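You operate a simulated robot arm through the tools that you are given. There is no shell and no other tool.

The job below is to be done with a simulated robot arm. You get a single attempt, and the scene is never put back.

TASK
Rub the rust off the motor end cover, then oil its middle.
Fine: red pad for the rust, blue brush and oil tin for the oil; pad and brush go back. Set down upright: blue brush. A coat counts when it lies all over at full strength: go over it till it gets no stronger. What is to be rubbed or washed off counts as gone when no trace of it is left.

The check looks at the end state, three seconds after you hand in, the way a careful person would. Anything else that was tipped, shoved, dropped, spilled or broken makes it a failure. A push-on lid holds only when it is set on centred and level and pressed home; a screw cap is set on level and turned clockwise until tight.

THE ROBOT
A 7-joint arm with a two-finger parallel gripper, fixed in place. Base frame: the origin is at the foot of the arm, x ahead of it, y to its left, z up; the work surface is at about z = 0.85. Readings come in m, degrees, newtons and seconds.
With the tool pointing down near the work surface it reaches from about 0.3 to 0.7 m from the base axis. Its first joint turns from -66.0 to 66.0 degrees. Payload 1.57 kg.
The tool frame sits at the grasp point between the pads (the TCP): z along the fingers, y along the line on which they close. The tips reach 0.03 m beyond it. The gripper opens to 0.11 m. The fingers are 0.024 m wide and 0.012 m thick; the gripper's body (0.048 by 0.112 m) begins 0.078 m behind the TCP.
Orientation is that of the tool frame in the base frame, as a unit quaternion [x, y, z, w]. With the fingers straight down and closing along the base's y, the tool's x points along the base's -x, its y along +y and its z along -z.

THE INTERFACE
- The arm moves only by the tool servo_tool. Its arguments are lists of equal length, an entry for each row: "rotation": the turn, a rotation vector about the tool's x, y, z in degrees, a list of three; "delta_pos": the shift along the tool's x, y, z in m, a list of three; "hand": the opening, from 0 (shut) to 1 (fully open). In form: {"rotation": [[wx, wy, wz], ...], "delta_pos": [[tx, ty, tz], ...], "hand": [hand, ...]}. A call has 1 to 20 rows; each row shifts and turns the commanded pose from where the row before left it, along the tool's axes as they then stand. Each row takes 0.2 s and may step no farther than 0.05 m and 8.6 degrees from the row before; otherwise, or with a gripper value out of range, the whole call is refused. A pose out of reach is approached as far as the arm can. The call stops where the force on the tool passes 70 N (or 10 N more than at its start, if that is more) or the arm is blocked; 0.2 s more then pass. The fingers move at their own pace (about 0.108 m/s each) and stop on an object; they squeeze with about 21 N. The grip force told is the motor's: it shows also when the fingers shut on nothing. Time passes only in rows, and 0.2 s behind the last, so rows that do not move let the fingers close. The reply holds the time, the measured pose of the TCP, the force on the tool along the base axes, the opening and the grip force, in the units named above and with some noise, with the torque about the TCP (base axes, N m) and any sound that the robot's microphone picked up.
- Cameras (640 x 400 px; columns grow to the right, rows downward): "scene" is fixed at [0.1547, -0.382, 1.4133]; the picture's right is [0.87, -0.50, 0.00], its down [-0.25, -0.43, -0.87] and it looks along [0.43, 0.75, -0.49] (base axes); focal length 359 px, centre (320, 200). "wrist" rides on the gripper at [0.07, 0.016, -0.141] in the tool frame; the picture's right is [-0.23, 0.97, 0.00], its down [-0.86, -0.20, -0.48] and it looks along [-0.47, -0.11, 0.88] (tool axes); focal length 222 px, centre (320, 200).
- capture(camera): a new picture of that camera. The clock stands still meanwhile.
- locate(camera, pixels): for up to 12 pixels [column, row] of the newest picture of that camera ("zoom" is the newest enlarged one), the place [x, y, z] in the base frame of the surface seen there, good to about 0.002 m. The clock stands still meanwhile.
- zoom(camera, box): a new picture of the part [left, top, right, bottom] of that camera's present view, enlarged. The clock stands still meanwhile.
- finish_job(): hands the job in; it is judged then, once.

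Unless the task says otherwise, let go and move clear before handing in.

The tools are called after "Call:" as name(argument=value, ...) on one line, values as JSON. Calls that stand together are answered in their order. servo_tool: Moves the arm, as the interface text tells. Its arguments: {"type":"object","properties":{"rotation":{"type":"array"},"delta_pos":{"type":"array"},"hand":{"type":"array"}},"required":["rotation","delta_pos","hand"]} The other tools are called the same way: capture (camera) takes a picture; locate (camera, pixels) gives the place of the surface under pixels of a picture; zoom (camera, box) takes an enlarged picture of a part of a camera's view; finish_job () hands the job in.

At the start:

```text
clock: 0.0
tcp_pos: [0.423, 0.017, 1.184]
orientation: [0.0, 1.0, 0.0, 0.0]
contact_force: [0.3, -0.5, -0.3]
ft_torque: [0.0, 0.02, 0.0]
width: 0.11
gripper_force: 0.0
```

scene: 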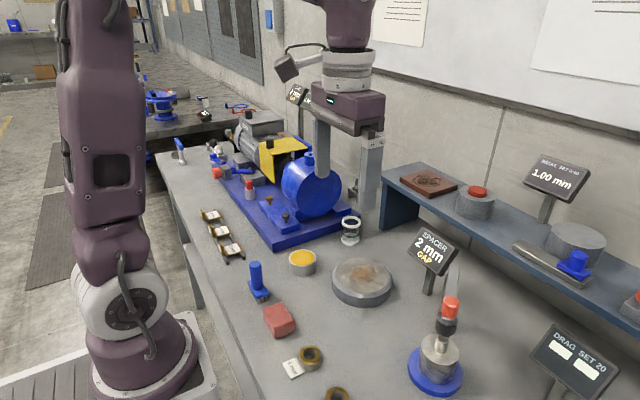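
wrist: 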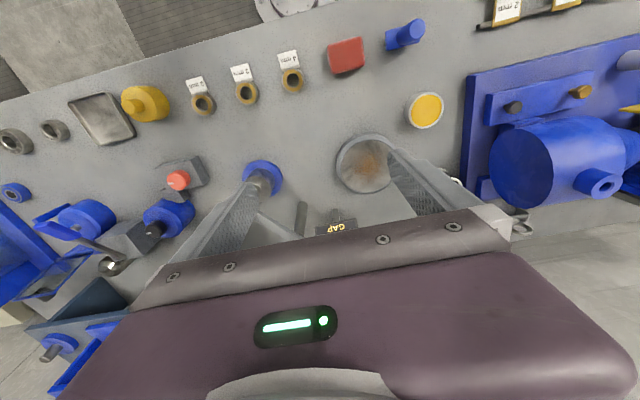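

The scene picture shows a red pad near (280,320), a blue brush standing near (258,280), a tin with yellow content near (302,262), and the rusty disc near (362,282). I will zoom in on these and locate them.

Call:
zoom(camera="scene", box=[230, 210, 420, 345])

Call:
zoom(camera="wrist", box=[300, 0, 480, 220])

Call:
locate(camera="scene", pixels=[[280, 312], [280, 330], [256, 266], [259, 292], [302, 258], [302, 272], [362, 272], [336, 285], [390, 280], [362, 290], [362, 262], [245, 310]])

```text
2.96 times, centred on (325, 278) of scene
```

zoom: 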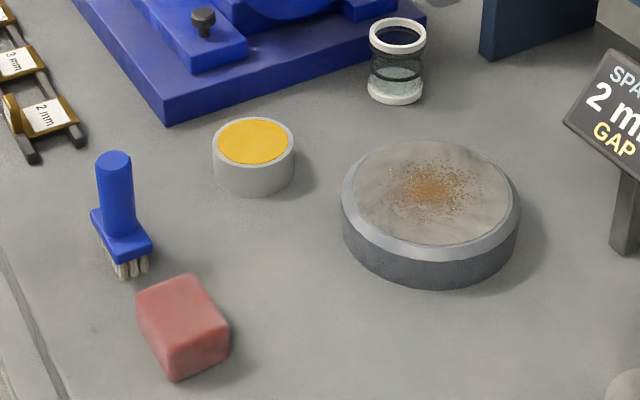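

```text
1.82 times, centred on (390, 110) of wrist
```

zoom: 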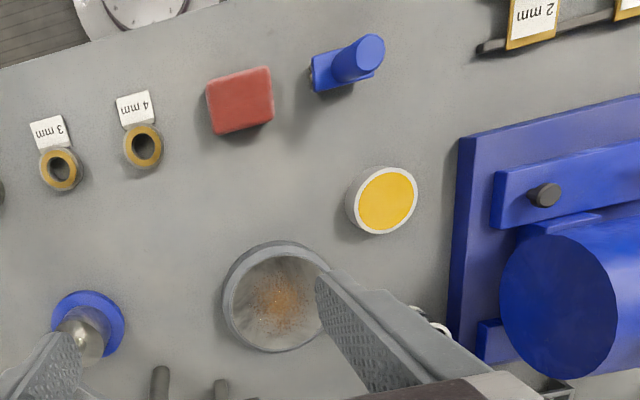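

```text
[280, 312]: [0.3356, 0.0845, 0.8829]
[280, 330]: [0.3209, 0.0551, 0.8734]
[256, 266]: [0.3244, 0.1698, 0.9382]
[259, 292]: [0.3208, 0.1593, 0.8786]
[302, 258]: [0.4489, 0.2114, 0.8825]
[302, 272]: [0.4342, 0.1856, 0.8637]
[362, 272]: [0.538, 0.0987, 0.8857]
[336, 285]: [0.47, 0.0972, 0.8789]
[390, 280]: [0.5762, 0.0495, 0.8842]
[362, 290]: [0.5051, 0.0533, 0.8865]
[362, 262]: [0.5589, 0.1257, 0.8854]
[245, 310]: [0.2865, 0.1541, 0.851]
```

The wrist zoom shows the pad's top at (240,100), the brush at (355,60), the oil at (386,200) and the disc at (280,300). I'll locate edges on tight scene zooms.

Call:
locate(camera="zoom", pixels=[[208, 88], [268, 70], [272, 116], [214, 132], [240, 100], [370, 48], [312, 72], [320, 92], [372, 75], [386, 200], [355, 205], [412, 195]])

Call:
zoom(camera="scene", box=[235, 250, 315, 345])

```text
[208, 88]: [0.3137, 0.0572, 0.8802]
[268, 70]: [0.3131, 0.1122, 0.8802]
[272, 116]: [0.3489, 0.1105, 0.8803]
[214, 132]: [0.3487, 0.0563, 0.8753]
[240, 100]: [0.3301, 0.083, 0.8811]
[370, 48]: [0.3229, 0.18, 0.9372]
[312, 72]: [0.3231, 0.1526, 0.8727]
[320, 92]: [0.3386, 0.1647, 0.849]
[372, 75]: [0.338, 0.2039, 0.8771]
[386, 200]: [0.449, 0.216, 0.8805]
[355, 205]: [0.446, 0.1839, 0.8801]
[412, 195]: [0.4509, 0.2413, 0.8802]
```

```text
4.21 times, centred on (275, 298) of scene
```

zoom: 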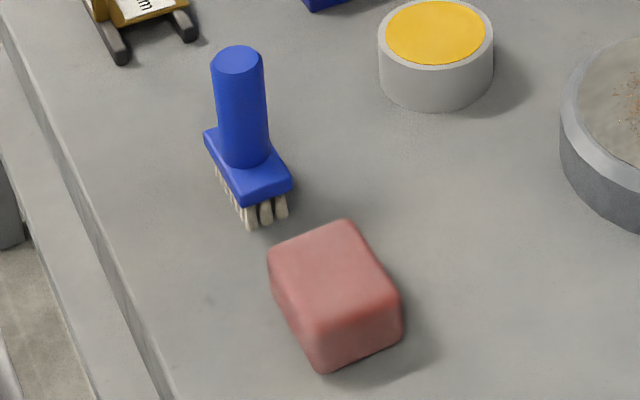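

The enlarged picture shows the pad's top between (270,255), (345,222), (395,290) and (320,330), and the brush's block and handle at (240,60)-(290,190). I'll locate these precisely.

Call:
locate(camera="zoom", pixels=[[274, 252], [343, 225], [394, 290], [322, 326], [332, 275], [238, 58], [215, 60], [262, 60], [208, 137], [242, 195], [288, 178], [240, 155]])

Call:
zoom(camera="scene", box=[285, 240, 405, 315])

```text
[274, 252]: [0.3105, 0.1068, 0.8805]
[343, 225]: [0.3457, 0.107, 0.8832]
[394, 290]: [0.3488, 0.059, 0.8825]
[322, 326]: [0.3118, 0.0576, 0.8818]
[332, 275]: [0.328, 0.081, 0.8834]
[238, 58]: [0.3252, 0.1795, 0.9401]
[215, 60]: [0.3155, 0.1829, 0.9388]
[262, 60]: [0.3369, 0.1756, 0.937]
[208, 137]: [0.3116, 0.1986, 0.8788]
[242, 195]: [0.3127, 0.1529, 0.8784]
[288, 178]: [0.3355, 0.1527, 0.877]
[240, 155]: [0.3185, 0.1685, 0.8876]
```

```text
5.33 times, centred on (345, 278) of scene
```

zoom: 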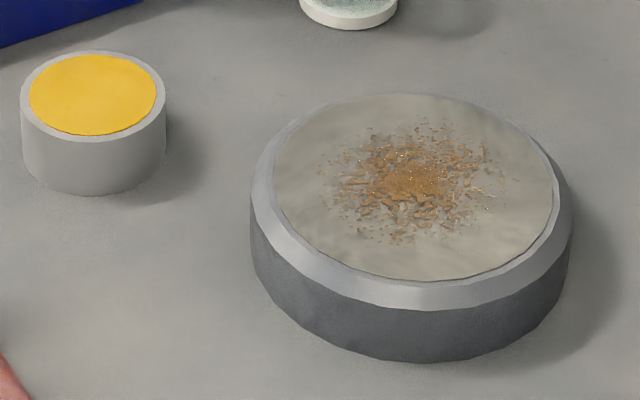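

The disc face and rust patch are clear: rust spreads from about (320,170) to (495,185) and (410,120) to (395,243) in the zoom. I'll locate the rust and face bounds.

Call:
locate(camera="zoom", pixels=[[415, 180], [320, 170], [495, 190], [420, 120], [395, 243], [276, 175], [550, 200], [430, 95], [385, 278], [252, 190], [572, 225], [400, 305]])

Call:
zoom(camera="scene", box=[325, 250, 400, 297])

```text
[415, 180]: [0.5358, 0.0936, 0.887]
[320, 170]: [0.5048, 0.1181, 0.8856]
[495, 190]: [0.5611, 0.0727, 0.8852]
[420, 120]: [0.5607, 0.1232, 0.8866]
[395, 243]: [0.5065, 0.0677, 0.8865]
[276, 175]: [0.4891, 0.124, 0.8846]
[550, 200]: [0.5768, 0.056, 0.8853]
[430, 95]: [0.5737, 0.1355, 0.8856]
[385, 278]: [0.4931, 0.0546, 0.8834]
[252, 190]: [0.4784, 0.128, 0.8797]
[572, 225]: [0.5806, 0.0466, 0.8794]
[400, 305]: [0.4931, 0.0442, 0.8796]
```

```text
8.51 times, centred on (362, 274) of scene
```

zoom: 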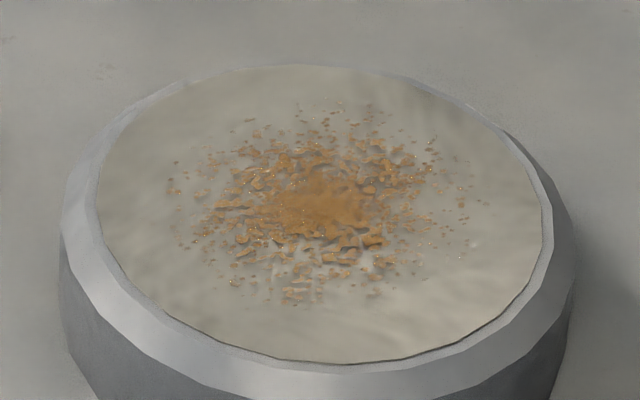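

The disc's face centre comes out near (0.533, 0.093), z≈0.886, with rust spread about 0.04 m around it. Before moving I'll check the neighbours' heights (sign at (435,245), glass at (350,230), motor block).

Call:
locate(camera="scene", pixels=[[430, 290], [425, 230], [455, 248], [435, 270], [350, 220], [350, 240], [342, 225], [316, 190], [300, 240], [280, 240], [436, 345], [450, 300]])

Call:
servo_tool(rotation=[[0, 0, 0], [0, 0, 0], [0, 0, 0], [0, 0, 0]], delta_pos=[[0.023, 0.017, 0.03], [0.023, 0.017, 0.035], [0.023, 0.017, 0.035], [0.023, 0.016, 0.035]], hand=[1, 0.9, 0.8, 0.7])

```text
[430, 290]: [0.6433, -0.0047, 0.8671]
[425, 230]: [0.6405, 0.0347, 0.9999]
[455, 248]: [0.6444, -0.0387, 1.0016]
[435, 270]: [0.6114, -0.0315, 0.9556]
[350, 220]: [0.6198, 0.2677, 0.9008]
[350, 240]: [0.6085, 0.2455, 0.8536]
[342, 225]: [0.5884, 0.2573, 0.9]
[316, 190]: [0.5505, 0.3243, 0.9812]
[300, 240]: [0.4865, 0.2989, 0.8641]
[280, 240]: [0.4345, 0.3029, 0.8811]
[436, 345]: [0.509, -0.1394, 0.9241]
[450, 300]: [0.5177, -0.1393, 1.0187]
```

```text
clock: 1.0
tcp_pos: [0.3303, 0.0853, 1.0483]
orientation: [0.0, 1.0, 0.0, 0.0]
contact_force: [-0.5, 0.9, -1.1]
ft_torque: [-0.01, -0.01, 0.0]
width: 0.0769
gripper_force: 0.2
```

The tool is now above the pad at (0.330, 0.085) with the opening at 0.077; the sign begins at x≈0.61, so it is clear of the rub. I'll check alignment with the wrist camera before going down.

Call:
capture(camera="wrist")

Call:
capture(camera="scene")

```text
taken
```

wrist: 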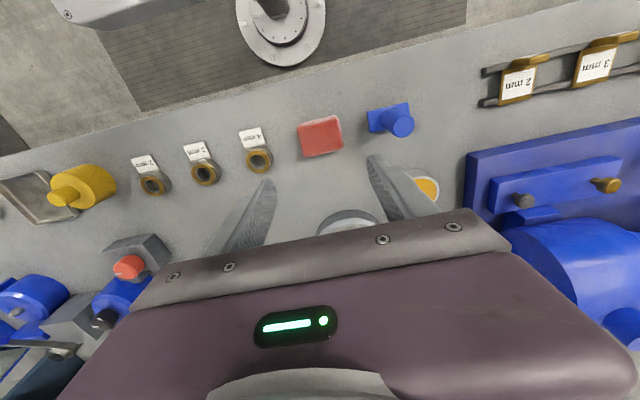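

```text
taken
```

scene: 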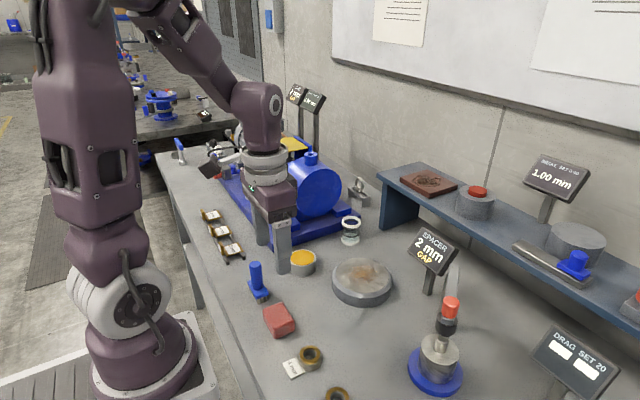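

The pad at wrist (320,135) lies under and between the fingers, square to the tool. I'll go straight down to TCP z≈0.891 and close.

Call:
servo_tool(rotation=[[0, 0, 0], [0, 0, 0], [0, 0, 0], [0, 0, 0], [0, 0, 0], [0, 0, 0]], delta_pos=[[0, 0.001, 0.035], [0, 0, 0.035], [0, 0, 0.035], [0, 0, 0.03], [0, 0, 0.022], [0, 0, 0]], hand=[0.7, 0.7, 0.7, 0.7, 0.7, 0.7])

Call:
zoom(camera="scene", box=[220, 230, 340, 350])

```text
clock: 2.4
tcp_pos: [0.3299, 0.0866, 0.8914]
orientation: [0.0, 1.0, 0.0, 0.0]
contact_force: [-0.7, -0.5, -0.1]
ft_torque: [0.0, 0.01, 0.01]
width: 0.0768
gripper_force: 0.0
```

```text
3.33 times, centred on (280, 290) of scene
```

zoom: 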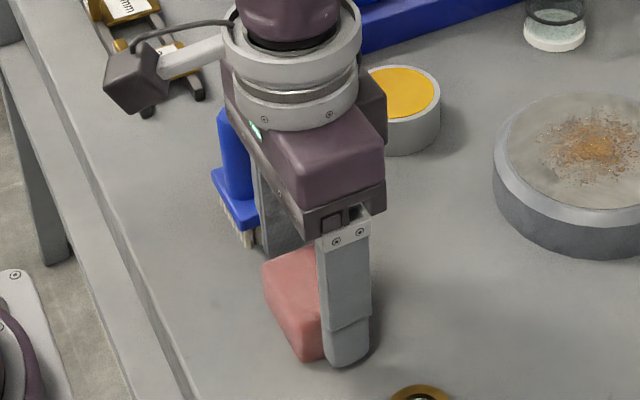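

The fingers straddle the pad with the tips about 1 cm above the table, clear of the brush. I'll centre by 3 mm in y and close.

Call:
servo_tool(rotation=[[0, 0, 0], [0, 0, 0], [0, 0, 0], [0, 0, 0]], delta_pos=[[0, -0.0025, 0], [0, 0, 0], [0, 0, 0], [0, 0, 0]], hand=[0.7, 0.4, 0.4, 0.4])

```text
clock: 3.4
tcp_pos: [0.3306, 0.0835, 0.8913]
orientation: [0.0, 1.0, 0.0, 0.0]
contact_force: [0.0, 0.6, 0.6]
ft_torque: [-0.02, -0.02, 0.0]
width: 0.0589
gripper_force: 20.6
```

The fingers stopped at 0.059 m with 20.6 N, so the pad is held. I'll lift it and check.

Call:
servo_tool(rotation=[[0, 0, 0], [0, 0, 0], [0, 0, 0], [0, 0, 0]], delta_pos=[[0, 0, -0.02], [0, 0, -0.03], [0, 0, -0.04], [0, 0, 0]], hand=[0.3, 0.3, 0.3, 0.3])

Call:
zoom(camera="scene", box=[220, 200, 400, 340])

Call:
capture(camera="wrist")

```text
clock: 4.4
tcp_pos: [0.331, 0.0821, 0.9813]
orientation: [0.0, 1.0, 0.0, -0.001]
contact_force: [-0.3, -0.1, 0.0]
ft_torque: [-0.02, -0.04, 0.0]
width: 0.0588
gripper_force: 21.2
```

```text
2.86 times, centred on (310, 270) of scene
```

zoom: 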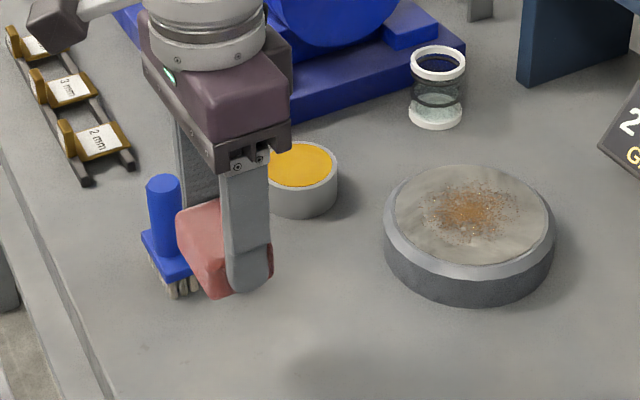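

```text
taken
```

wrist: 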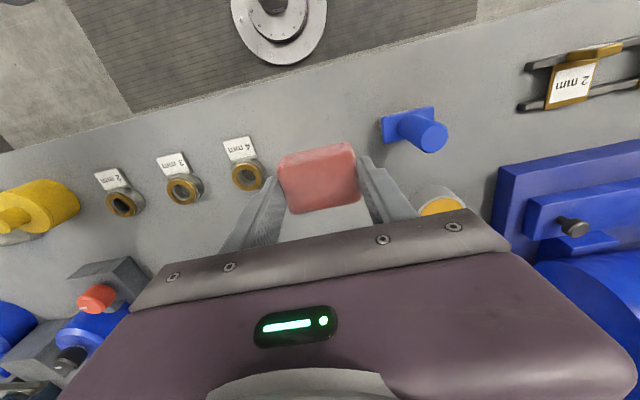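

The pad is firmly held and level, with its bottom about 0.041 m below the TCP. I'll carry it over the disc centre (0.533, 0.094) and hover just above the face.

Call:
servo_tool(rotation=[[0, 0, 0], [0, 0, 0], [0, 0, 0], [0, 0, 0], [0, 0, 0], [0, 0, 0], [0, 0, 0], [0, 0, 0]], delta_pos=[[-0.03, 0.002, 0], [-0.045, 0.002, 0], [-0.045, 0.002, 0], [-0.045, 0.003, 0], [-0.037, 0.003, 0], [0, 0, 0.03], [0, 0, 0.015], [0, 0, 0]], hand=[0.3, 0.3, 0.3, 0.3, 0.3, 0.3, 0.3, 0.3])

Call:
zoom(camera="scene", box=[300, 200, 460, 320])

```text
clock: 6.2
tcp_pos: [0.5342, 0.0945, 0.9376]
orientation: [0.0, 1.0, 0.0, 0.0]
contact_force: [0.7, -0.1, -0.1]
ft_torque: [0.0, -0.02, 0.03]
width: 0.059
gripper_force: 21.3
```

```text
3.33 times, centred on (380, 260) of scene
```

zoom: 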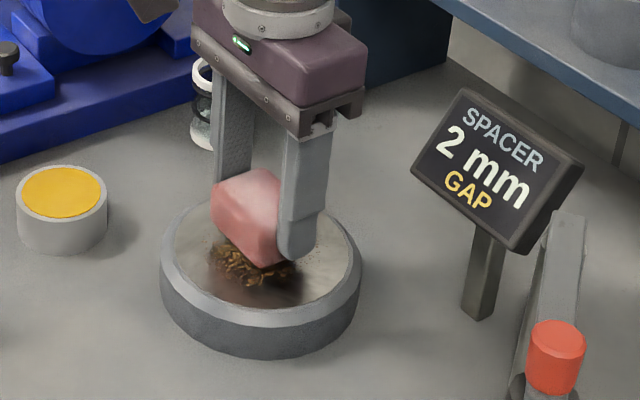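

The pad hovers centred over the rust about 1 cm above the face with no contact force. I'll lower it in small steps to feel first contact.

Call:
servo_tool(rotation=[[0, 0, 0], [0, 0, 0], [0, 0, 0], [0, 0, 0]], delta_pos=[[0, 0, 0.005], [0, 0, 0.003], [0, 0, 0.002], [0, 0, 0]], hand=[0.3, 0.3, 0.3, 0.3])

```text
clock: 7.2
tcp_pos: [0.5335, 0.0941, 0.9267]
orientation: [0.0, 1.0, 0.001, -0.001]
contact_force: [-0.3, -0.1, -0.9]
ft_torque: [0.0, 0.0, 0.01]
width: 0.0589
gripper_force: 21.4
```

Call:
servo_tool(rotation=[[0, 0, 0], [0, 0, 0], [0, 0, 0]], delta_pos=[[0, 0, 0.001], [0, 0, 0.001], [0, 0, 0]], hand=[0.3, 0.3, 0.3])

```text
clock: 8.0
tcp_pos: [0.5334, 0.095, 0.9249]
orientation: [0.0, 1.0, 0.0, 0.001]
contact_force: [-1.6, -3.2, 21.0]
ft_torque: [-0.01, 0.14, 0.0]
width: 0.0588
gripper_force: 20.7
```

Contact came at about z = 0.926, and the reading is now 21 N upward, stiff. I'll ease back 1 mm to a lighter press, then make a short trial stroke.

Call:
servo_tool(rotation=[[0, 0, 0], [0, 0, 0]], delta_pos=[[0, 0, -0.0008], [0, 0, 0]], hand=[0.3, 0.3])

```text
clock: 8.6
tcp_pos: [0.5344, 0.0945, 0.9253]
orientation: [0.0, 1.0, 0.0, 0.001]
contact_force: [0.1, -1.2, 20.3]
ft_torque: [0.01, 0.03, 0.0]
width: 0.0589
gripper_force: 21.5
```

The force stayed at 20 N after 0.8 mm, so I'll ease off 1 mm more and read again.

Call:
servo_tool(rotation=[[0, 0, 0], [0, 0, 0]], delta_pos=[[0, 0, -0.0008], [0, 0, 0]], hand=[0.3, 0.3])

```text
clock: 9.2
tcp_pos: [0.5339, 0.095, 0.9251]
orientation: [0.0, 1.0, 0.0, 0.0]
contact_force: [2.7, -1.4, 4.2]
ft_torque: [0.01, -0.19, -0.05]
width: 0.0589
gripper_force: 21.1
```

The press is now about 4 N. I'll make a gentle trial stroke along x and check whether the disc stays put and the rust goes.

Call:
servo_tool(rotation=[[0, 0, 0], [0, 0, 0], [0, 0, 0], [0, 0, 0], [0, 0, 0], [0, 0, 0], [0, 0, 0], [0, 0, 0]], delta_pos=[[0.01, 0, 0], [0.01, 0, 0], [-0.01, 0, 0], [-0.01, 0, 0], [-0.01, 0, 0], [-0.01, 0, 0], [0.01, 0, 0], [0.01, 0, 0]], hand=[0.3, 0.3, 0.3, 0.3, 0.3, 0.3, 0.3, 0.3])

Call:
zoom(camera="scene", box=[300, 230, 430, 320])

```text
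clock: 11.0
tcp_pos: [0.534, 0.0936, 0.9246]
orientation: [0.0, 1.0, -0.001, 0.0]
contact_force: [0.1, -0.1, -0.5]
ft_torque: [0.02, 0.01, 0.01]
width: 0.059
gripper_force: 21.3
```

```text
4.44 times, centred on (365, 275) of scene
```

zoom: 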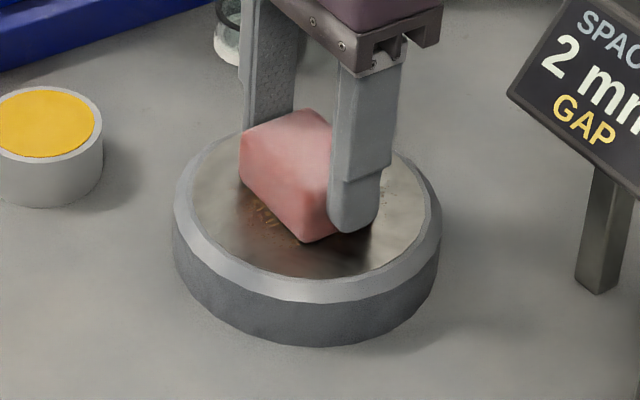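

The force has dropped to about zero, so the pad is only just touching; the disc has not moved. I'll press 1 mm more and read.

Call:
servo_tool(rotation=[[0, 0, 0], [0, 0, 0]], delta_pos=[[0, 0, 0.001], [0, 0, 0]], hand=[0.3, 0.3])

```text
clock: 11.6
tcp_pos: [0.5331, 0.0945, 0.9261]
orientation: [-0.001, 1.0, 0.0, 0.0]
contact_force: [-0.9, -2.0, 8.3]
ft_torque: [-0.03, 0.11, -0.01]
width: 0.059
gripper_force: 21.2
```

The press is now 8 N, which is good. I'll run x strokes through the centre line.

Call:
servo_tool(rotation=[[0, 0, 0], [0, 0, 0], [0, 0, 0], [0, 0, 0], [0, 0, 0], [0, 0, 0], [0, 0, 0], [0, 0, 0], [0, 0, 0], [0, 0, 0], [0, 0, 0], [0, 0, 0]], delta_pos=[[0.01, 0, 0], [0.01, 0, 0], [0.01, 0, 0], [-0.01, 0, 0], [-0.01, 0, 0], [-0.01, 0, 0], [-0.01, 0, 0], [-0.01, 0, 0], [-0.01, 0, 0], [0.01, 0, 0], [0.01, 0, 0], [0.01, 0, 0]], hand=[0.3, 0.3, 0.3, 0.3, 0.3, 0.3, 0.3, 0.3, 0.3, 0.3, 0.3, 0.3])

```text
clock: 14.2
tcp_pos: [0.5333, 0.093, 0.9247]
orientation: [0.0, 1.0, 0.0, 0.002]
contact_force: [8.3, 0.1, 16.2]
ft_torque: [0.04, -0.29, 0.01]
width: 0.0587
gripper_force: 20.6
```

Force reads 16 N down and 8 N sideways, so friction is noticeable; I'll check the disc's position before going on.

Call:
zoom(camera="scene", box=[300, 230, 430, 320])

```text
4.44 times, centred on (365, 275) of scene
```

zoom: 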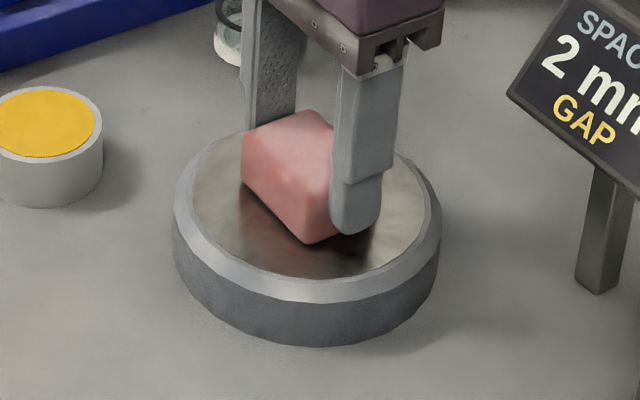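

The disc has not shifted (edges still at 173 and 442) and the near rust is gone. I'll do the +y lane and then the −y lane with a slightly lighter press.

Call:
servo_tool(rotation=[[0, 0, 0], [0, 0, 0], [0, 0, 0], [0, 0, 0], [0, 0, 0], [0, 0, 0], [0, 0, 0], [0, 0, 0], [0, 0, 0], [0, 0, 0], [0, 0, 0], [0, 0, 0], [0, 0, 0], [0, 0, 0], [0, 0, 0]], delta_pos=[[0, 0.007, -0.0003], [0, 0.008, 0], [0, 0.008, 0], [0.01, 0, 0], [0.01, 0, 0], [0.01, 0, 0], [-0.01, 0, 0], [-0.01, 0, 0], [-0.01, 0, 0], [-0.01, 0, 0], [-0.01, 0, 0], [-0.01, 0, 0], [0.01, 0, 0], [0.01, 0, 0], [0.01, 0, 0]], hand=[0.3, 0.3, 0.3, 0.3, 0.3, 0.3, 0.3, 0.3, 0.3, 0.3, 0.3, 0.3, 0.3, 0.3, 0.3])

```text
clock: 17.4
tcp_pos: [0.5341, 0.1181, 0.9259]
orientation: [0.0, 1.0, -0.001, 0.0]
contact_force: [-0.4, -0.1, -1.1]
ft_torque: [-0.01, 0.0, -0.03]
width: 0.0591
gripper_force: 20.6
```

Contact was lost (force ≈0), so I'll press 0.8 mm further and repeat the +y lane.

Call:
servo_tool(rotation=[[0, 0, 0], [0, 0, 0]], delta_pos=[[0, 0, 0.0007], [0, 0, 0]], hand=[0.3, 0.3])

```text
clock: 18.0
tcp_pos: [0.5336, 0.1175, 0.9236]
orientation: [0.001, 1.0, 0.0, 0.001]
contact_force: [0.6, -1.9, 11.3]
ft_torque: [-0.06, 0.04, -0.03]
width: 0.059
gripper_force: 21.3
```

Call:
servo_tool(rotation=[[0, 0, 0], [0, 0, 0], [0, 0, 0], [0, 0, 0], [0, 0, 0], [0, 0, 0], [0, 0, 0], [0, 0, 0], [0, 0, 0], [0, 0, 0], [0, 0, 0], [0, 0, 0]], delta_pos=[[0.01, 0, 0], [0.01, 0, 0], [0.01, 0, 0], [-0.01, 0, 0], [-0.01, 0, 0], [-0.01, 0, 0], [-0.01, 0, 0], [-0.01, 0, 0], [-0.01, 0, 0], [0.01, 0, 0], [0.01, 0, 0], [0.01, 0, 0]], hand=[0.3, 0.3, 0.3, 0.3, 0.3, 0.3, 0.3, 0.3, 0.3, 0.3, 0.3, 0.3])

```text
clock: 20.6
tcp_pos: [0.5345, 0.1178, 0.9251]
orientation: [0.0, 1.0, 0.001, 0.002]
contact_force: [10.6, 0.1, 20.3]
ft_torque: [0.01, -0.31, 0.01]
width: 0.0588
gripper_force: 20.6
```

Force is 20 N here after the lane. I'll ease 0.3 mm, cross to the −y lane, and read.

Call:
servo_tool(rotation=[[0, 0, 0], [0, 0, 0], [0, 0, 0], [0, 0, 0], [0, 0, 0], [0, 0, 0]], delta_pos=[[0, -0.01, -0.0003], [0, -0.01, 0], [0, -0.01, 0], [0, -0.01, 0], [0, -0.01, 0], [0, 0, 0]], hand=[0.3, 0.3, 0.3, 0.3, 0.3, 0.3])

```text
clock: 22.0
tcp_pos: [0.5328, 0.0671, 0.9241]
orientation: [0.0, 1.0, 0.001, 0.0]
contact_force: [0.7, 10.8, 24.6]
ft_torque: [0.43, 0.02, 0.02]
width: 0.059
gripper_force: 21.1
```

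Force is 25 N with 11 N sideways; I'll ease 0.5 mm and stroke the −y lane.

Call:
servo_tool(rotation=[[0, 0, 0], [0, 0, 0], [0, 0, 0], [0, 0, 0], [0, 0, 0], [0, 0, 0], [0, 0, 0], [0, 0, 0], [0, 0, 0], [0, 0, 0], [0, 0, 0], [0, 0, 0], [0, 0, 0]], delta_pos=[[0, 0, -0.0005], [0.01, 0, 0], [0.01, 0, 0], [0.01, 0, 0], [-0.01, 0, 0], [-0.01, 0, 0], [-0.01, 0, 0], [-0.01, 0, 0], [-0.01, 0, 0], [-0.01, 0, 0], [0.01, 0, 0], [0.01, 0, 0], [0.01, 0, 0]], hand=[0.3, 0.3, 0.3, 0.3, 0.3, 0.3, 0.3, 0.3, 0.3, 0.3, 0.3, 0.3, 0.3])

Call:
zoom(camera="scene", box=[300, 230, 430, 320])

```text
clock: 24.8
tcp_pos: [0.5309, 0.0666, 0.925]
orientation: [0.0, 1.0, 0.0, 0.0]
contact_force: [-1.0, -0.7, -0.5]
ft_torque: [0.01, 0.0, 0.02]
width: 0.059
gripper_force: 21.1
```

```text
4.44 times, centred on (365, 275) of scene
```

zoom: 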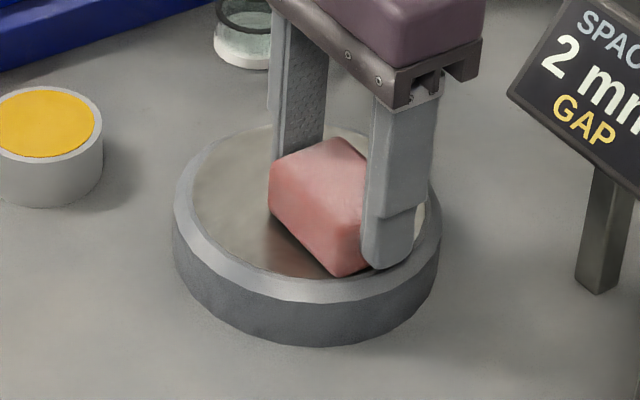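

The visible face looks clean and the disc is unmoved; contact is again about zero after easing. I'll press 0.4 mm back in and repeat the −y lane.

Call:
servo_tool(rotation=[[0, 0, 0], [0, 0, 0], [0, 0, 0], [0, 0, 0], [0, 0, 0], [0, 0, 0], [0, 0, 0], [0, 0, 0], [0, 0, 0], [0, 0, 0], [0, 0, 0], [0, 0, 0], [0, 0, 0]], delta_pos=[[0, 0, 0.0005], [0.01, 0, 0], [0.01, 0, 0], [0.01, 0, 0], [-0.01, 0, 0], [-0.01, 0, 0], [-0.01, 0, 0], [-0.01, 0, 0], [-0.01, 0, 0], [-0.01, 0, 0], [0.01, 0, 0], [0.01, 0, 0], [0.01, 0, 0]], hand=[0.3, 0.3, 0.3, 0.3, 0.3, 0.3, 0.3, 0.3, 0.3, 0.3, 0.3, 0.3, 0.3])

```text
clock: 27.6
tcp_pos: [0.5334, 0.0677, 0.9246]
orientation: [0.0, 1.0, -0.001, 0.0]
contact_force: [-1.4, -0.8, 0.4]
ft_torque: [0.0, -0.01, -0.03]
width: 0.0589
gripper_force: 20.8
```

Still no load, so I'll press another 0.5 mm and read.

Call:
servo_tool(rotation=[[0, 0, 0], [0, 0, 0]], delta_pos=[[0, 0, 0.0006], [0, 0, 0]], hand=[0.3, 0.3])

```text
clock: 28.2
tcp_pos: [0.5333, 0.0679, 0.9239]
orientation: [0.0, 1.0, -0.001, 0.0]
contact_force: [-0.6, -0.3, 4.2]
ft_torque: [-0.01, -0.01, -0.01]
width: 0.0588
gripper_force: 21.1
```

Call:
servo_tool(rotation=[[0, 0, 0], [0, 0, 0], [0, 0, 0], [0, 0, 0], [0, 0, 0], [0, 0, 0], [0, 0, 0], [0, 0, 0], [0, 0, 0], [0, 0, 0], [0, 0, 0], [0, 0, 0], [0, 0, 0]], delta_pos=[[0, 0, 0.0003], [0.01, 0, 0], [0.01, 0, 0], [0.01, 0, 0], [-0.01, 0, 0], [-0.01, 0, 0], [-0.01, 0, 0], [-0.01, 0, 0], [-0.01, 0, 0], [-0.01, 0, 0], [0.01, 0, 0], [0.01, 0, 0], [0.01, 0, 0]], hand=[0.3, 0.3, 0.3, 0.3, 0.3, 0.3, 0.3, 0.3, 0.3, 0.3, 0.3, 0.3, 0.3])

```text
clock: 31.0
tcp_pos: [0.5345, 0.066, 0.924]
orientation: [0.0, 1.0, 0.001, 0.001]
contact_force: [1.6, 0.7, 3.2]
ft_torque: [0.02, -0.06, 0.0]
width: 0.059
gripper_force: 21.5
```

The lanes are done with contact held. I'll lift the pad and back away to inspect the whole face.

Call:
servo_tool(rotation=[[0, 0, 0], [0, 0, 0], [0, 0, 0], [0, 0, 0], [0, 0, 0], [0, 0, 0]], delta_pos=[[0, 0, -0.02], [0, 0, -0.035], [0.045, 0, 0], [0.045, 0, 0], [0.04, 0, 0], [0, 0, 0]], hand=[0.3, 0.3, 0.3, 0.3, 0.3, 0.3])

Call:
zoom(camera="scene", box=[325, 250, 400, 297])

Call:
capture(camera="scene")

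Call:
capture(camera="wrist")

```text
clock: 32.4
tcp_pos: [0.4014, 0.0691, 0.9758]
orientation: [0.0, 1.0, 0.001, 0.0]
contact_force: [-0.9, -0.3, -0.8]
ft_torque: [-0.02, 0.05, 0.01]
width: 0.059
gripper_force: 21.4
```

```text
8.51 times, centred on (362, 274) of scene
```

zoom: 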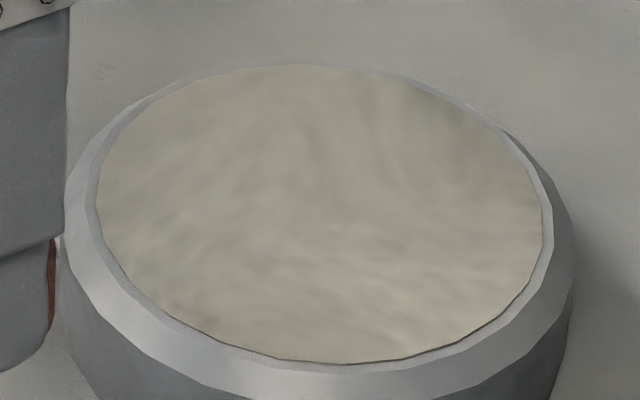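

```text
taken
```

scene: 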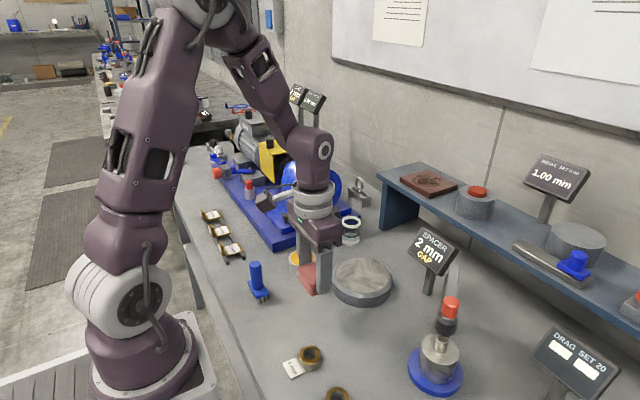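

```text
taken
```

wrist: 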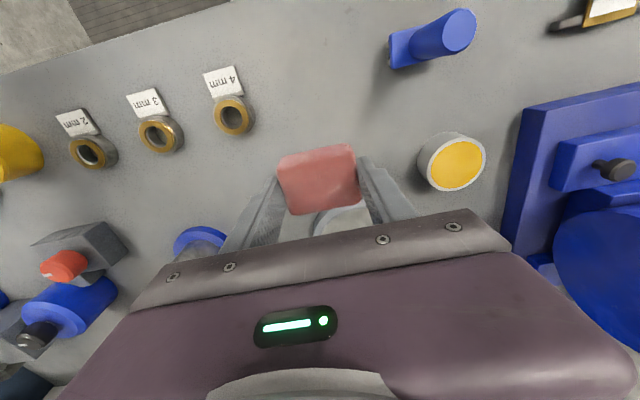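

The zoom shows a clean beige face without orange specks. I'll look closer at quarters for faint leftovers.

Call:
zoom(camera="scene", box=[336, 255, 366, 275])

Call:
zoom(camera="scene", box=[360, 255, 390, 275])

Call:
zoom(camera="scene", box=[336, 273, 366, 293])

Call:
zoom(camera="scene", box=[360, 273, 390, 293])

```text
16.00 times, centred on (351, 265) of scene
```

zoom: 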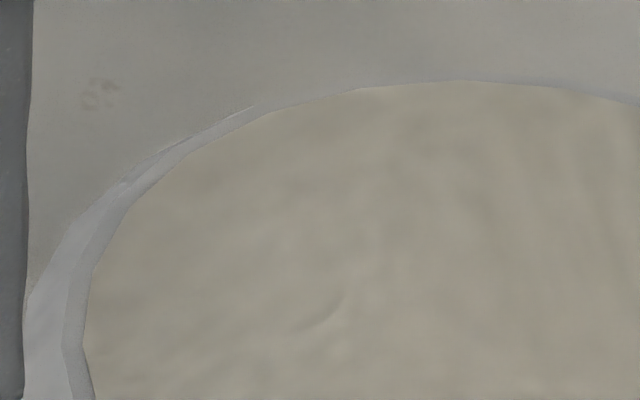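

```text
16.00 times, centred on (375, 265) of scene
```

zoom: 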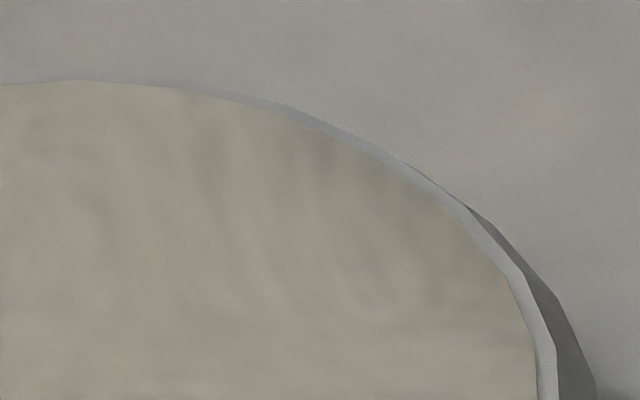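

```text
16.00 times, centred on (351, 283) of scene
```

zoom: 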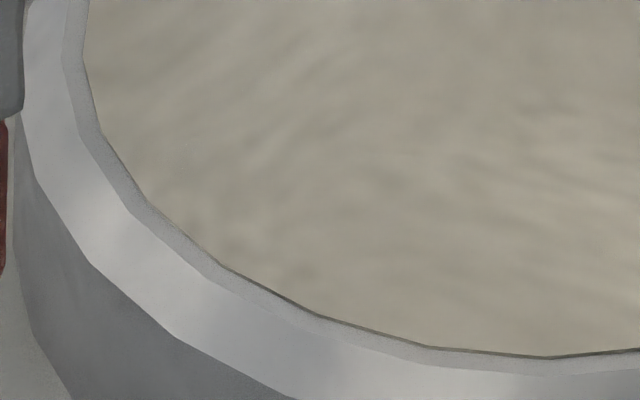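

```text
16.00 times, centred on (375, 283) of scene
```

zoom: 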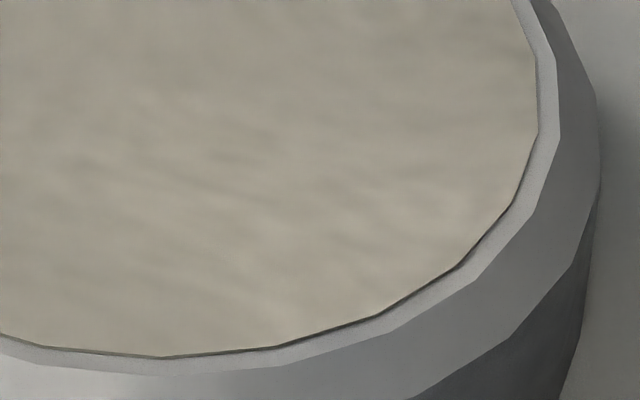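

All quarters look clean, but the middle may carry a very faint warm tint, so I'll make one more full pass with strokes along y to be sure. First back over the disc and down to light contact.

Call:
servo_tool(rotation=[[0, 0, 0], [0, 0, 0], [0, 0, 0], [0, 0, 0], [0, 0, 0], [0, 0, 0], [0, 0, 0], [0, 0, 0]], delta_pos=[[-0.045, 0.01, 0], [-0.045, 0.01, 0], [-0.04, 0.005, 0], [0, 0, 0.03], [0, 0, 0.02], [0, 0, 0.004], [0, 0, 0.001], [0, 0, 0]], hand=[0.3, 0.3, 0.3, 0.3, 0.3, 0.3, 0.3, 0.3])

```text
clock: 34.2
tcp_pos: [0.5335, 0.092, 0.9235]
orientation: [0.0, 1.0, 0.0, 0.0]
contact_force: [-5.1, -1.6, 15.0]
ft_torque: [-0.02, 0.2, 0.0]
width: 0.0587
gripper_force: 20.6
```

Contact is 15 N at the centre. I'll raster in y at two lanes toward −x, then come back.

Call:
servo_tool(rotation=[[0, 0, 0], [0, 0, 0], [0, 0, 0], [0, 0, 0], [0, 0, 0], [0, 0, 0], [0, 0, 0], [0, 0, 0], [0, 0, 0], [0, 0, 0], [0, 0, 0], [0, 0, 0], [0, 0, 0], [0, 0, 0], [0, 0, 0], [0, 0, 0], [0, 0, 0], [0, 0, 0], [0, 0, 0], [0, 0, 0]], delta_pos=[[0, 0.012, -0.0002], [0, 0.013, 0], [0, -0.0125, 0], [0, -0.0125, 0], [0, -0.0125, 0], [0, -0.0125, 0], [0.008, 0, 0], [0.007, 0, 0], [0, 0.0125, 0], [0, 0.0125, 0], [0, 0.0125, 0], [0, 0.0125, 0], [0.008, 0, 0], [0.007, 0, 0], [0, -0.0125, 0], [0, -0.0125, 0], [0, -0.0125, 0], [0, -0.0125, 0], [0, 0.0125, 0], [0, 0.0125, 0]], hand=[0.3, 0.3, 0.3, 0.3, 0.3, 0.3, 0.3, 0.3, 0.3, 0.3, 0.3, 0.3, 0.3, 0.3, 0.3, 0.3, 0.3, 0.3, 0.3, 0.3])

```text
clock: 38.4
tcp_pos: [0.5052, 0.0926, 0.9238]
orientation: [0.0, 1.0, 0.0, 0.0]
contact_force: [-0.5, 0.2, -0.5]
ft_torque: [-0.01, 0.02, -0.05]
width: 0.0591
gripper_force: 20.5
```

Contact is lost at x=0.505, so I'll press 0.6 mm, read, and repeat this lane.

Call:
servo_tool(rotation=[[0, 0, 0], [0, 0, 0]], delta_pos=[[0, 0, 0.0006], [0, 0, 0]], hand=[0.3, 0.3])

```text
clock: 39.0
tcp_pos: [0.5034, 0.0924, 0.9238]
orientation: [0.0, 1.0, 0.001, 0.001]
contact_force: [-0.4, 1.3, 11.0]
ft_torque: [0.0, 0.0, 0.03]
width: 0.0586
gripper_force: 20.4
```

Call:
servo_tool(rotation=[[0, 0, 0], [0, 0, 0], [0, 0, 0], [0, 0, 0], [0, 0, 0], [0, 0, 0], [0, 0, 0], [0, 0, 0], [0, 0, 0], [0, 0, 0], [0, 0, 0], [0, 0, 0], [0, 0, 0], [0, 0, 0], [0, 0, 0], [0, 0, 0]], delta_pos=[[0, 0.0125, 0], [0, 0.0125, 0], [0, -0.0125, 0], [0, -0.0125, 0], [0, -0.0125, 0], [0, -0.0125, 0], [-0.008, 0, 0], [-0.007, 0, 0], [0, 0.0125, 0], [0, 0.0125, 0], [0, 0.0125, 0], [0, 0.0125, 0], [-0.008, 0, 0], [-0.007, 0, 0], [0, -0.0125, 0], [0, -0.0125, 0]], hand=[0.3, 0.3, 0.3, 0.3, 0.3, 0.3, 0.3, 0.3, 0.3, 0.3, 0.3, 0.3, 0.3, 0.3, 0.3, 0.3])

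```text
clock: 42.4
tcp_pos: [0.5332, 0.0947, 0.9235]
orientation: [0.0, 1.0, 0.002, 0.002]
contact_force: [1.2, 10.0, 20.4]
ft_torque: [0.24, 0.09, -0.06]
width: 0.0588
gripper_force: 21.4
```

Contact held at 20 N back at the centre. Now the lanes toward +x, easing slightly.

Call:
servo_tool(rotation=[[0, 0, 0], [0, 0, 0], [0, 0, 0], [0, 0, 0], [0, 0, 0], [0, 0, 0], [0, 0, 0], [0, 0, 0], [0, 0, 0], [0, 0, 0], [0, 0, 0], [0, 0, 0], [0, 0, 0], [0, 0, 0], [0, 0, 0], [0, 0, 0], [0, 0, 0], [0, 0, 0]], delta_pos=[[0, -0.0125, 0], [0, -0.0125, 0], [-0.008, 0, 0], [-0.007, 0, 0], [0, 0.0125, 0], [0, 0.0125, 0], [0, 0.0125, 0], [0, 0.0125, 0], [-0.008, 0, 0], [-0.007, 0, 0], [0, -0.0125, 0], [0, -0.0125, 0], [0, -0.0125, 0], [0, -0.0125, 0], [0, 0.0125, 0], [0, 0.0125, 0], [0, 0.0125, 0], [0, 0.0125, 0]], hand=[0.3, 0.3, 0.3, 0.3, 0.3, 0.3, 0.3, 0.3, 0.3, 0.3, 0.3, 0.3, 0.3, 0.3, 0.3, 0.3, 0.3, 0.3])

```text
clock: 46.2
tcp_pos: [0.5642, 0.118, 0.9229]
orientation: [0.0, 1.0, 0.0, 0.0]
contact_force: [-1.2, -0.3, -0.1]
ft_torque: [0.03, 0.01, 0.04]
width: 0.0589
gripper_force: 21.2
```

Contact went to zero at the +x end; I'll press 0.6 mm and repeat these lanes on the way back.

Call:
servo_tool(rotation=[[0, 0, 0], [0, 0, 0]], delta_pos=[[0, 0, 0.0006], [0, 0, 0]], hand=[0.3, 0.3])

```text
clock: 46.8
tcp_pos: [0.5642, 0.1177, 0.9227]
orientation: [-0.001, 1.0, 0.0, 0.001]
contact_force: [0.5, 0.0, 0.0]
ft_torque: [0.01, 0.0, 0.01]
width: 0.059
gripper_force: 20.9
```

Call:
servo_tool(rotation=[[0, 0, 0], [0, 0, 0]], delta_pos=[[0, 0, 0.0006], [0, 0, 0]], hand=[0.3, 0.3])

Call:
zoom(camera="scene", box=[300, 230, 430, 320])

```text
clock: 47.4
tcp_pos: [0.5633, 0.1173, 0.9232]
orientation: [0.001, 1.0, 0.0, 0.001]
contact_force: [0.1, 0.2, 1.0]
ft_torque: [-0.04, -0.03, -0.02]
width: 0.0588
gripper_force: 21.1
```

```text
4.44 times, centred on (365, 275) of scene
```

zoom: 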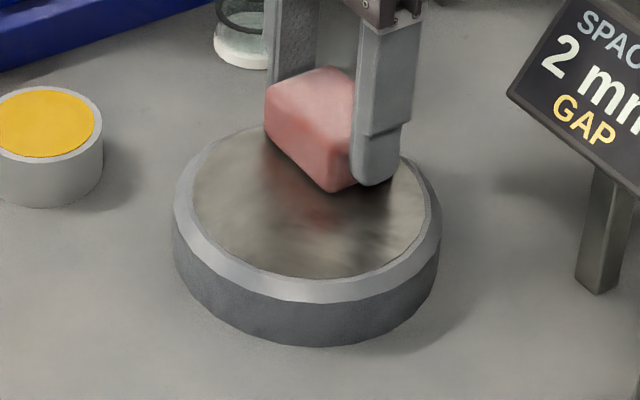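

The disc is unmoved (173–441) and the pad just touches with 1 N. I'll press 0.5 mm more and stroke the +x lanes back toward the centre.

Call:
servo_tool(rotation=[[0, 0, 0], [0, 0, 0], [0, 0, 0], [0, 0, 0], [0, 0, 0], [0, 0, 0], [0, 0, 0], [0, 0, 0], [0, 0, 0], [0, 0, 0], [0, 0, 0], [0, 0, 0], [0, 0, 0], [0, 0, 0], [0, 0, 0]], delta_pos=[[0, 0, 0.0005], [0, -0.0125, 0], [0, -0.0125, 0], [0, -0.0125, 0], [0, -0.0125, 0], [0.007, 0, 0], [0.006, 0, 0], [0, 0.0125, 0], [0, 0.0125, 0], [0, 0.0125, 0], [0, 0.0125, 0], [0.008, 0, 0], [0.009, 0, 0], [0, -0.0125, 0], [0, -0.0125, 0]], hand=[0.3, 0.3, 0.3, 0.3, 0.3, 0.3, 0.3, 0.3, 0.3, 0.3, 0.3, 0.3, 0.3, 0.3, 0.3])

```text
clock: 50.6
tcp_pos: [0.5324, 0.0941, 0.921]
orientation: [0.0, 1.0, 0.001, -0.001]
contact_force: [-1.2, 12.0, 24.9]
ft_torque: [0.46, 0.01, -0.02]
width: 0.0587
gripper_force: 21.4
```

Contact was good (25 N) on the way back, and the pad has slid about 3–4 mm up in the grip. I'll lift and inspect.

Call:
servo_tool(rotation=[[0, 0, 0], [0, 0, 0], [0, 0, 0], [0, 0, 0], [0, 0, 0], [0, 0, 0]], delta_pos=[[0, 0, -0.02], [0, 0, -0.04], [0.045, 0, 0], [0.045, 0, 0], [0.045, 0, 0], [0, 0, 0]], hand=[0.3, 0.3, 0.3, 0.3, 0.3, 0.3])

Call:
zoom(camera="scene", box=[325, 250, 400, 297])

Call:
zoom(camera="scene", box=[230, 210, 420, 345])

```text
clock: 52.0
tcp_pos: [0.3987, 0.0922, 0.9795]
orientation: [-0.001, 1.0, 0.001, -0.001]
contact_force: [-0.3, 0.4, -0.6]
ft_torque: [0.03, -0.01, -0.01]
width: 0.0588
gripper_force: 21.0
```

```text
8.51 times, centred on (362, 274) of scene
```

zoom: 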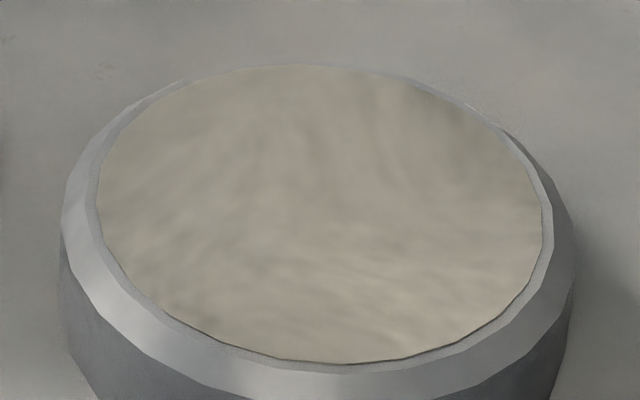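

```text
2.96 times, centred on (325, 278) of scene
```

zoom: 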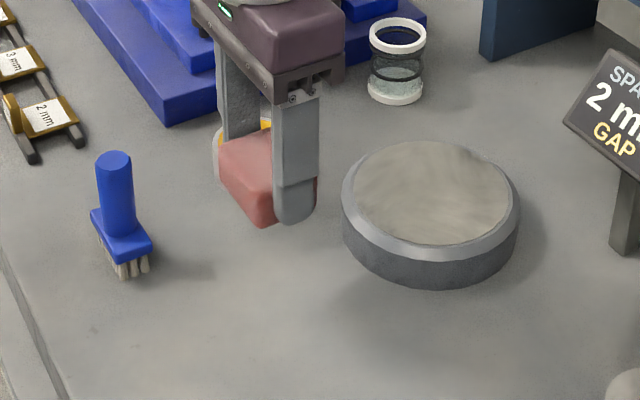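

The face is clean and unchanged in position; the rub is done. I'll carry the pad back above its old place (0.331, 0.0825).

Call:
servo_tool(rotation=[[0, 0, 0], [0, 0, 0], [0, 0, 0], [0, 0, 0], [0, 0, 0], [0, 0, 0], [0, 0, 0]], delta_pos=[[0.034, -0.005, 0], [0.033, -0.005, 0], [0, 0, 0.03], [0, 0, 0.03], [0, 0, 0.025], [0, 0, 0.004], [0, 0, 0]], hand=[0.3, 0.3, 0.3, 0.3, 0.3, 0.3, 0.3])

Call:
zoom(camera="scene", box=[220, 230, 340, 350])

```text
clock: 53.6
tcp_pos: [0.3311, 0.0832, 0.8919]
orientation: [0.0, 1.0, 0.0, 0.0]
contact_force: [-0.1, 0.5, 0.0]
ft_torque: [-0.03, -0.04, 0.02]
width: 0.0589
gripper_force: 20.6
```

```text
3.33 times, centred on (280, 290) of scene
```

zoom: 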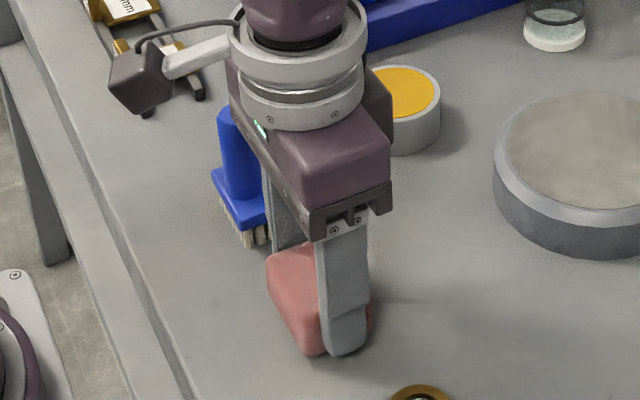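

The pad is just above its old spot with no contact yet. I'll lower in 1 mm steps to feel the table.

Call:
servo_tool(rotation=[[0, 0, 0], [0, 0, 0], [0, 0, 0], [0, 0, 0]], delta_pos=[[0, 0, 0.001], [0, 0, 0.001], [0, 0, 0.001], [0, 0, 0]], hand=[0.3, 0.3, 0.3, 0.3])

```text
clock: 54.6
tcp_pos: [0.3318, 0.0826, 0.8895]
orientation: [0.001, 1.0, 0.0, 0.0]
contact_force: [-0.2, 0.7, -0.6]
ft_torque: [-0.02, -0.02, -0.02]
width: 0.0591
gripper_force: 21.2
```

Call:
servo_tool(rotation=[[0, 0, 0], [0, 0, 0], [0, 0, 0], [0, 0, 0]], delta_pos=[[0, 0, 0.001], [0, 0, 0.001], [0, 0, 0.0005], [0, 0, 0]], hand=[0.3, 0.3, 0.3, 0.3])

```text
clock: 55.6
tcp_pos: [0.3297, 0.0831, 0.8875]
orientation: [0.0, 1.0, 0.0, -0.001]
contact_force: [-0.5, -3.3, 24.4]
ft_torque: [-0.13, -0.03, -0.02]
width: 0.0589
gripper_force: 20.2
```

The pad is on the table (24 N). I'll ease 1 mm and open to 0.075 m, then go straight up.

Call:
servo_tool(rotation=[[0, 0, 0], [0, 0, 0], [0, 0, 0], [0, 0, 0], [0, 0, 0]], delta_pos=[[0, 0, -0.001], [0, 0, 0], [0, 0, 0], [0, 0, 0], [0, 0, 0]], hand=[0.3, 0.45, 0.6, 0.7, 0.7])

Call:
servo_tool(rotation=[[0, 0, 0], [0, 0, 0], [0, 0, 0], [0, 0, 0], [0, 0, 0]], delta_pos=[[0, 0, -0.02], [0, 0, -0.035], [0, 0, -0.04], [0, 0, -0.04], [0, 0, 0]], hand=[0.7, 0.7, 0.7, 0.7, 0.7])

Call:
zoom(camera="scene", box=[220, 230, 340, 350])

Call:
capture(camera="wrist")

```text
clock: 56.8
tcp_pos: [0.3313, 0.083, 0.8878]
orientation: [0.0, 1.0, 0.0, 0.0]
contact_force: [-0.8, 0.3, 0.5]
ft_torque: [-0.02, -0.02, -0.01]
width: 0.0769
gripper_force: 0.1
```

```text
clock: 58.0
tcp_pos: [0.3318, 0.0832, 1.0221]
orientation: [0.0, 1.0, -0.001, 0.001]
contact_force: [-0.5, -0.7, -0.5]
ft_torque: [0.0, -0.03, -0.01]
width: 0.0767
gripper_force: 0.0
```

```text
3.33 times, centred on (280, 290) of scene
```

zoom: 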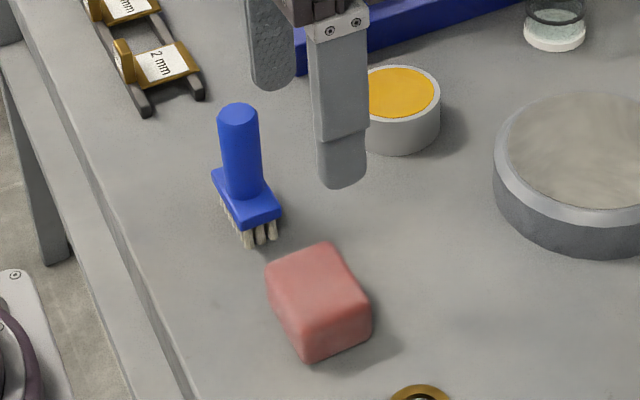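

```text
taken
```

wrist: 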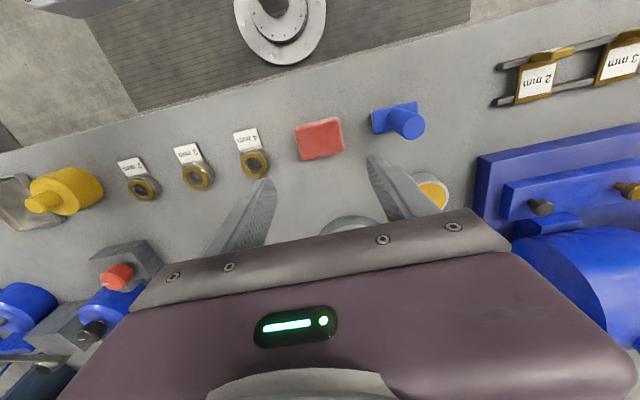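

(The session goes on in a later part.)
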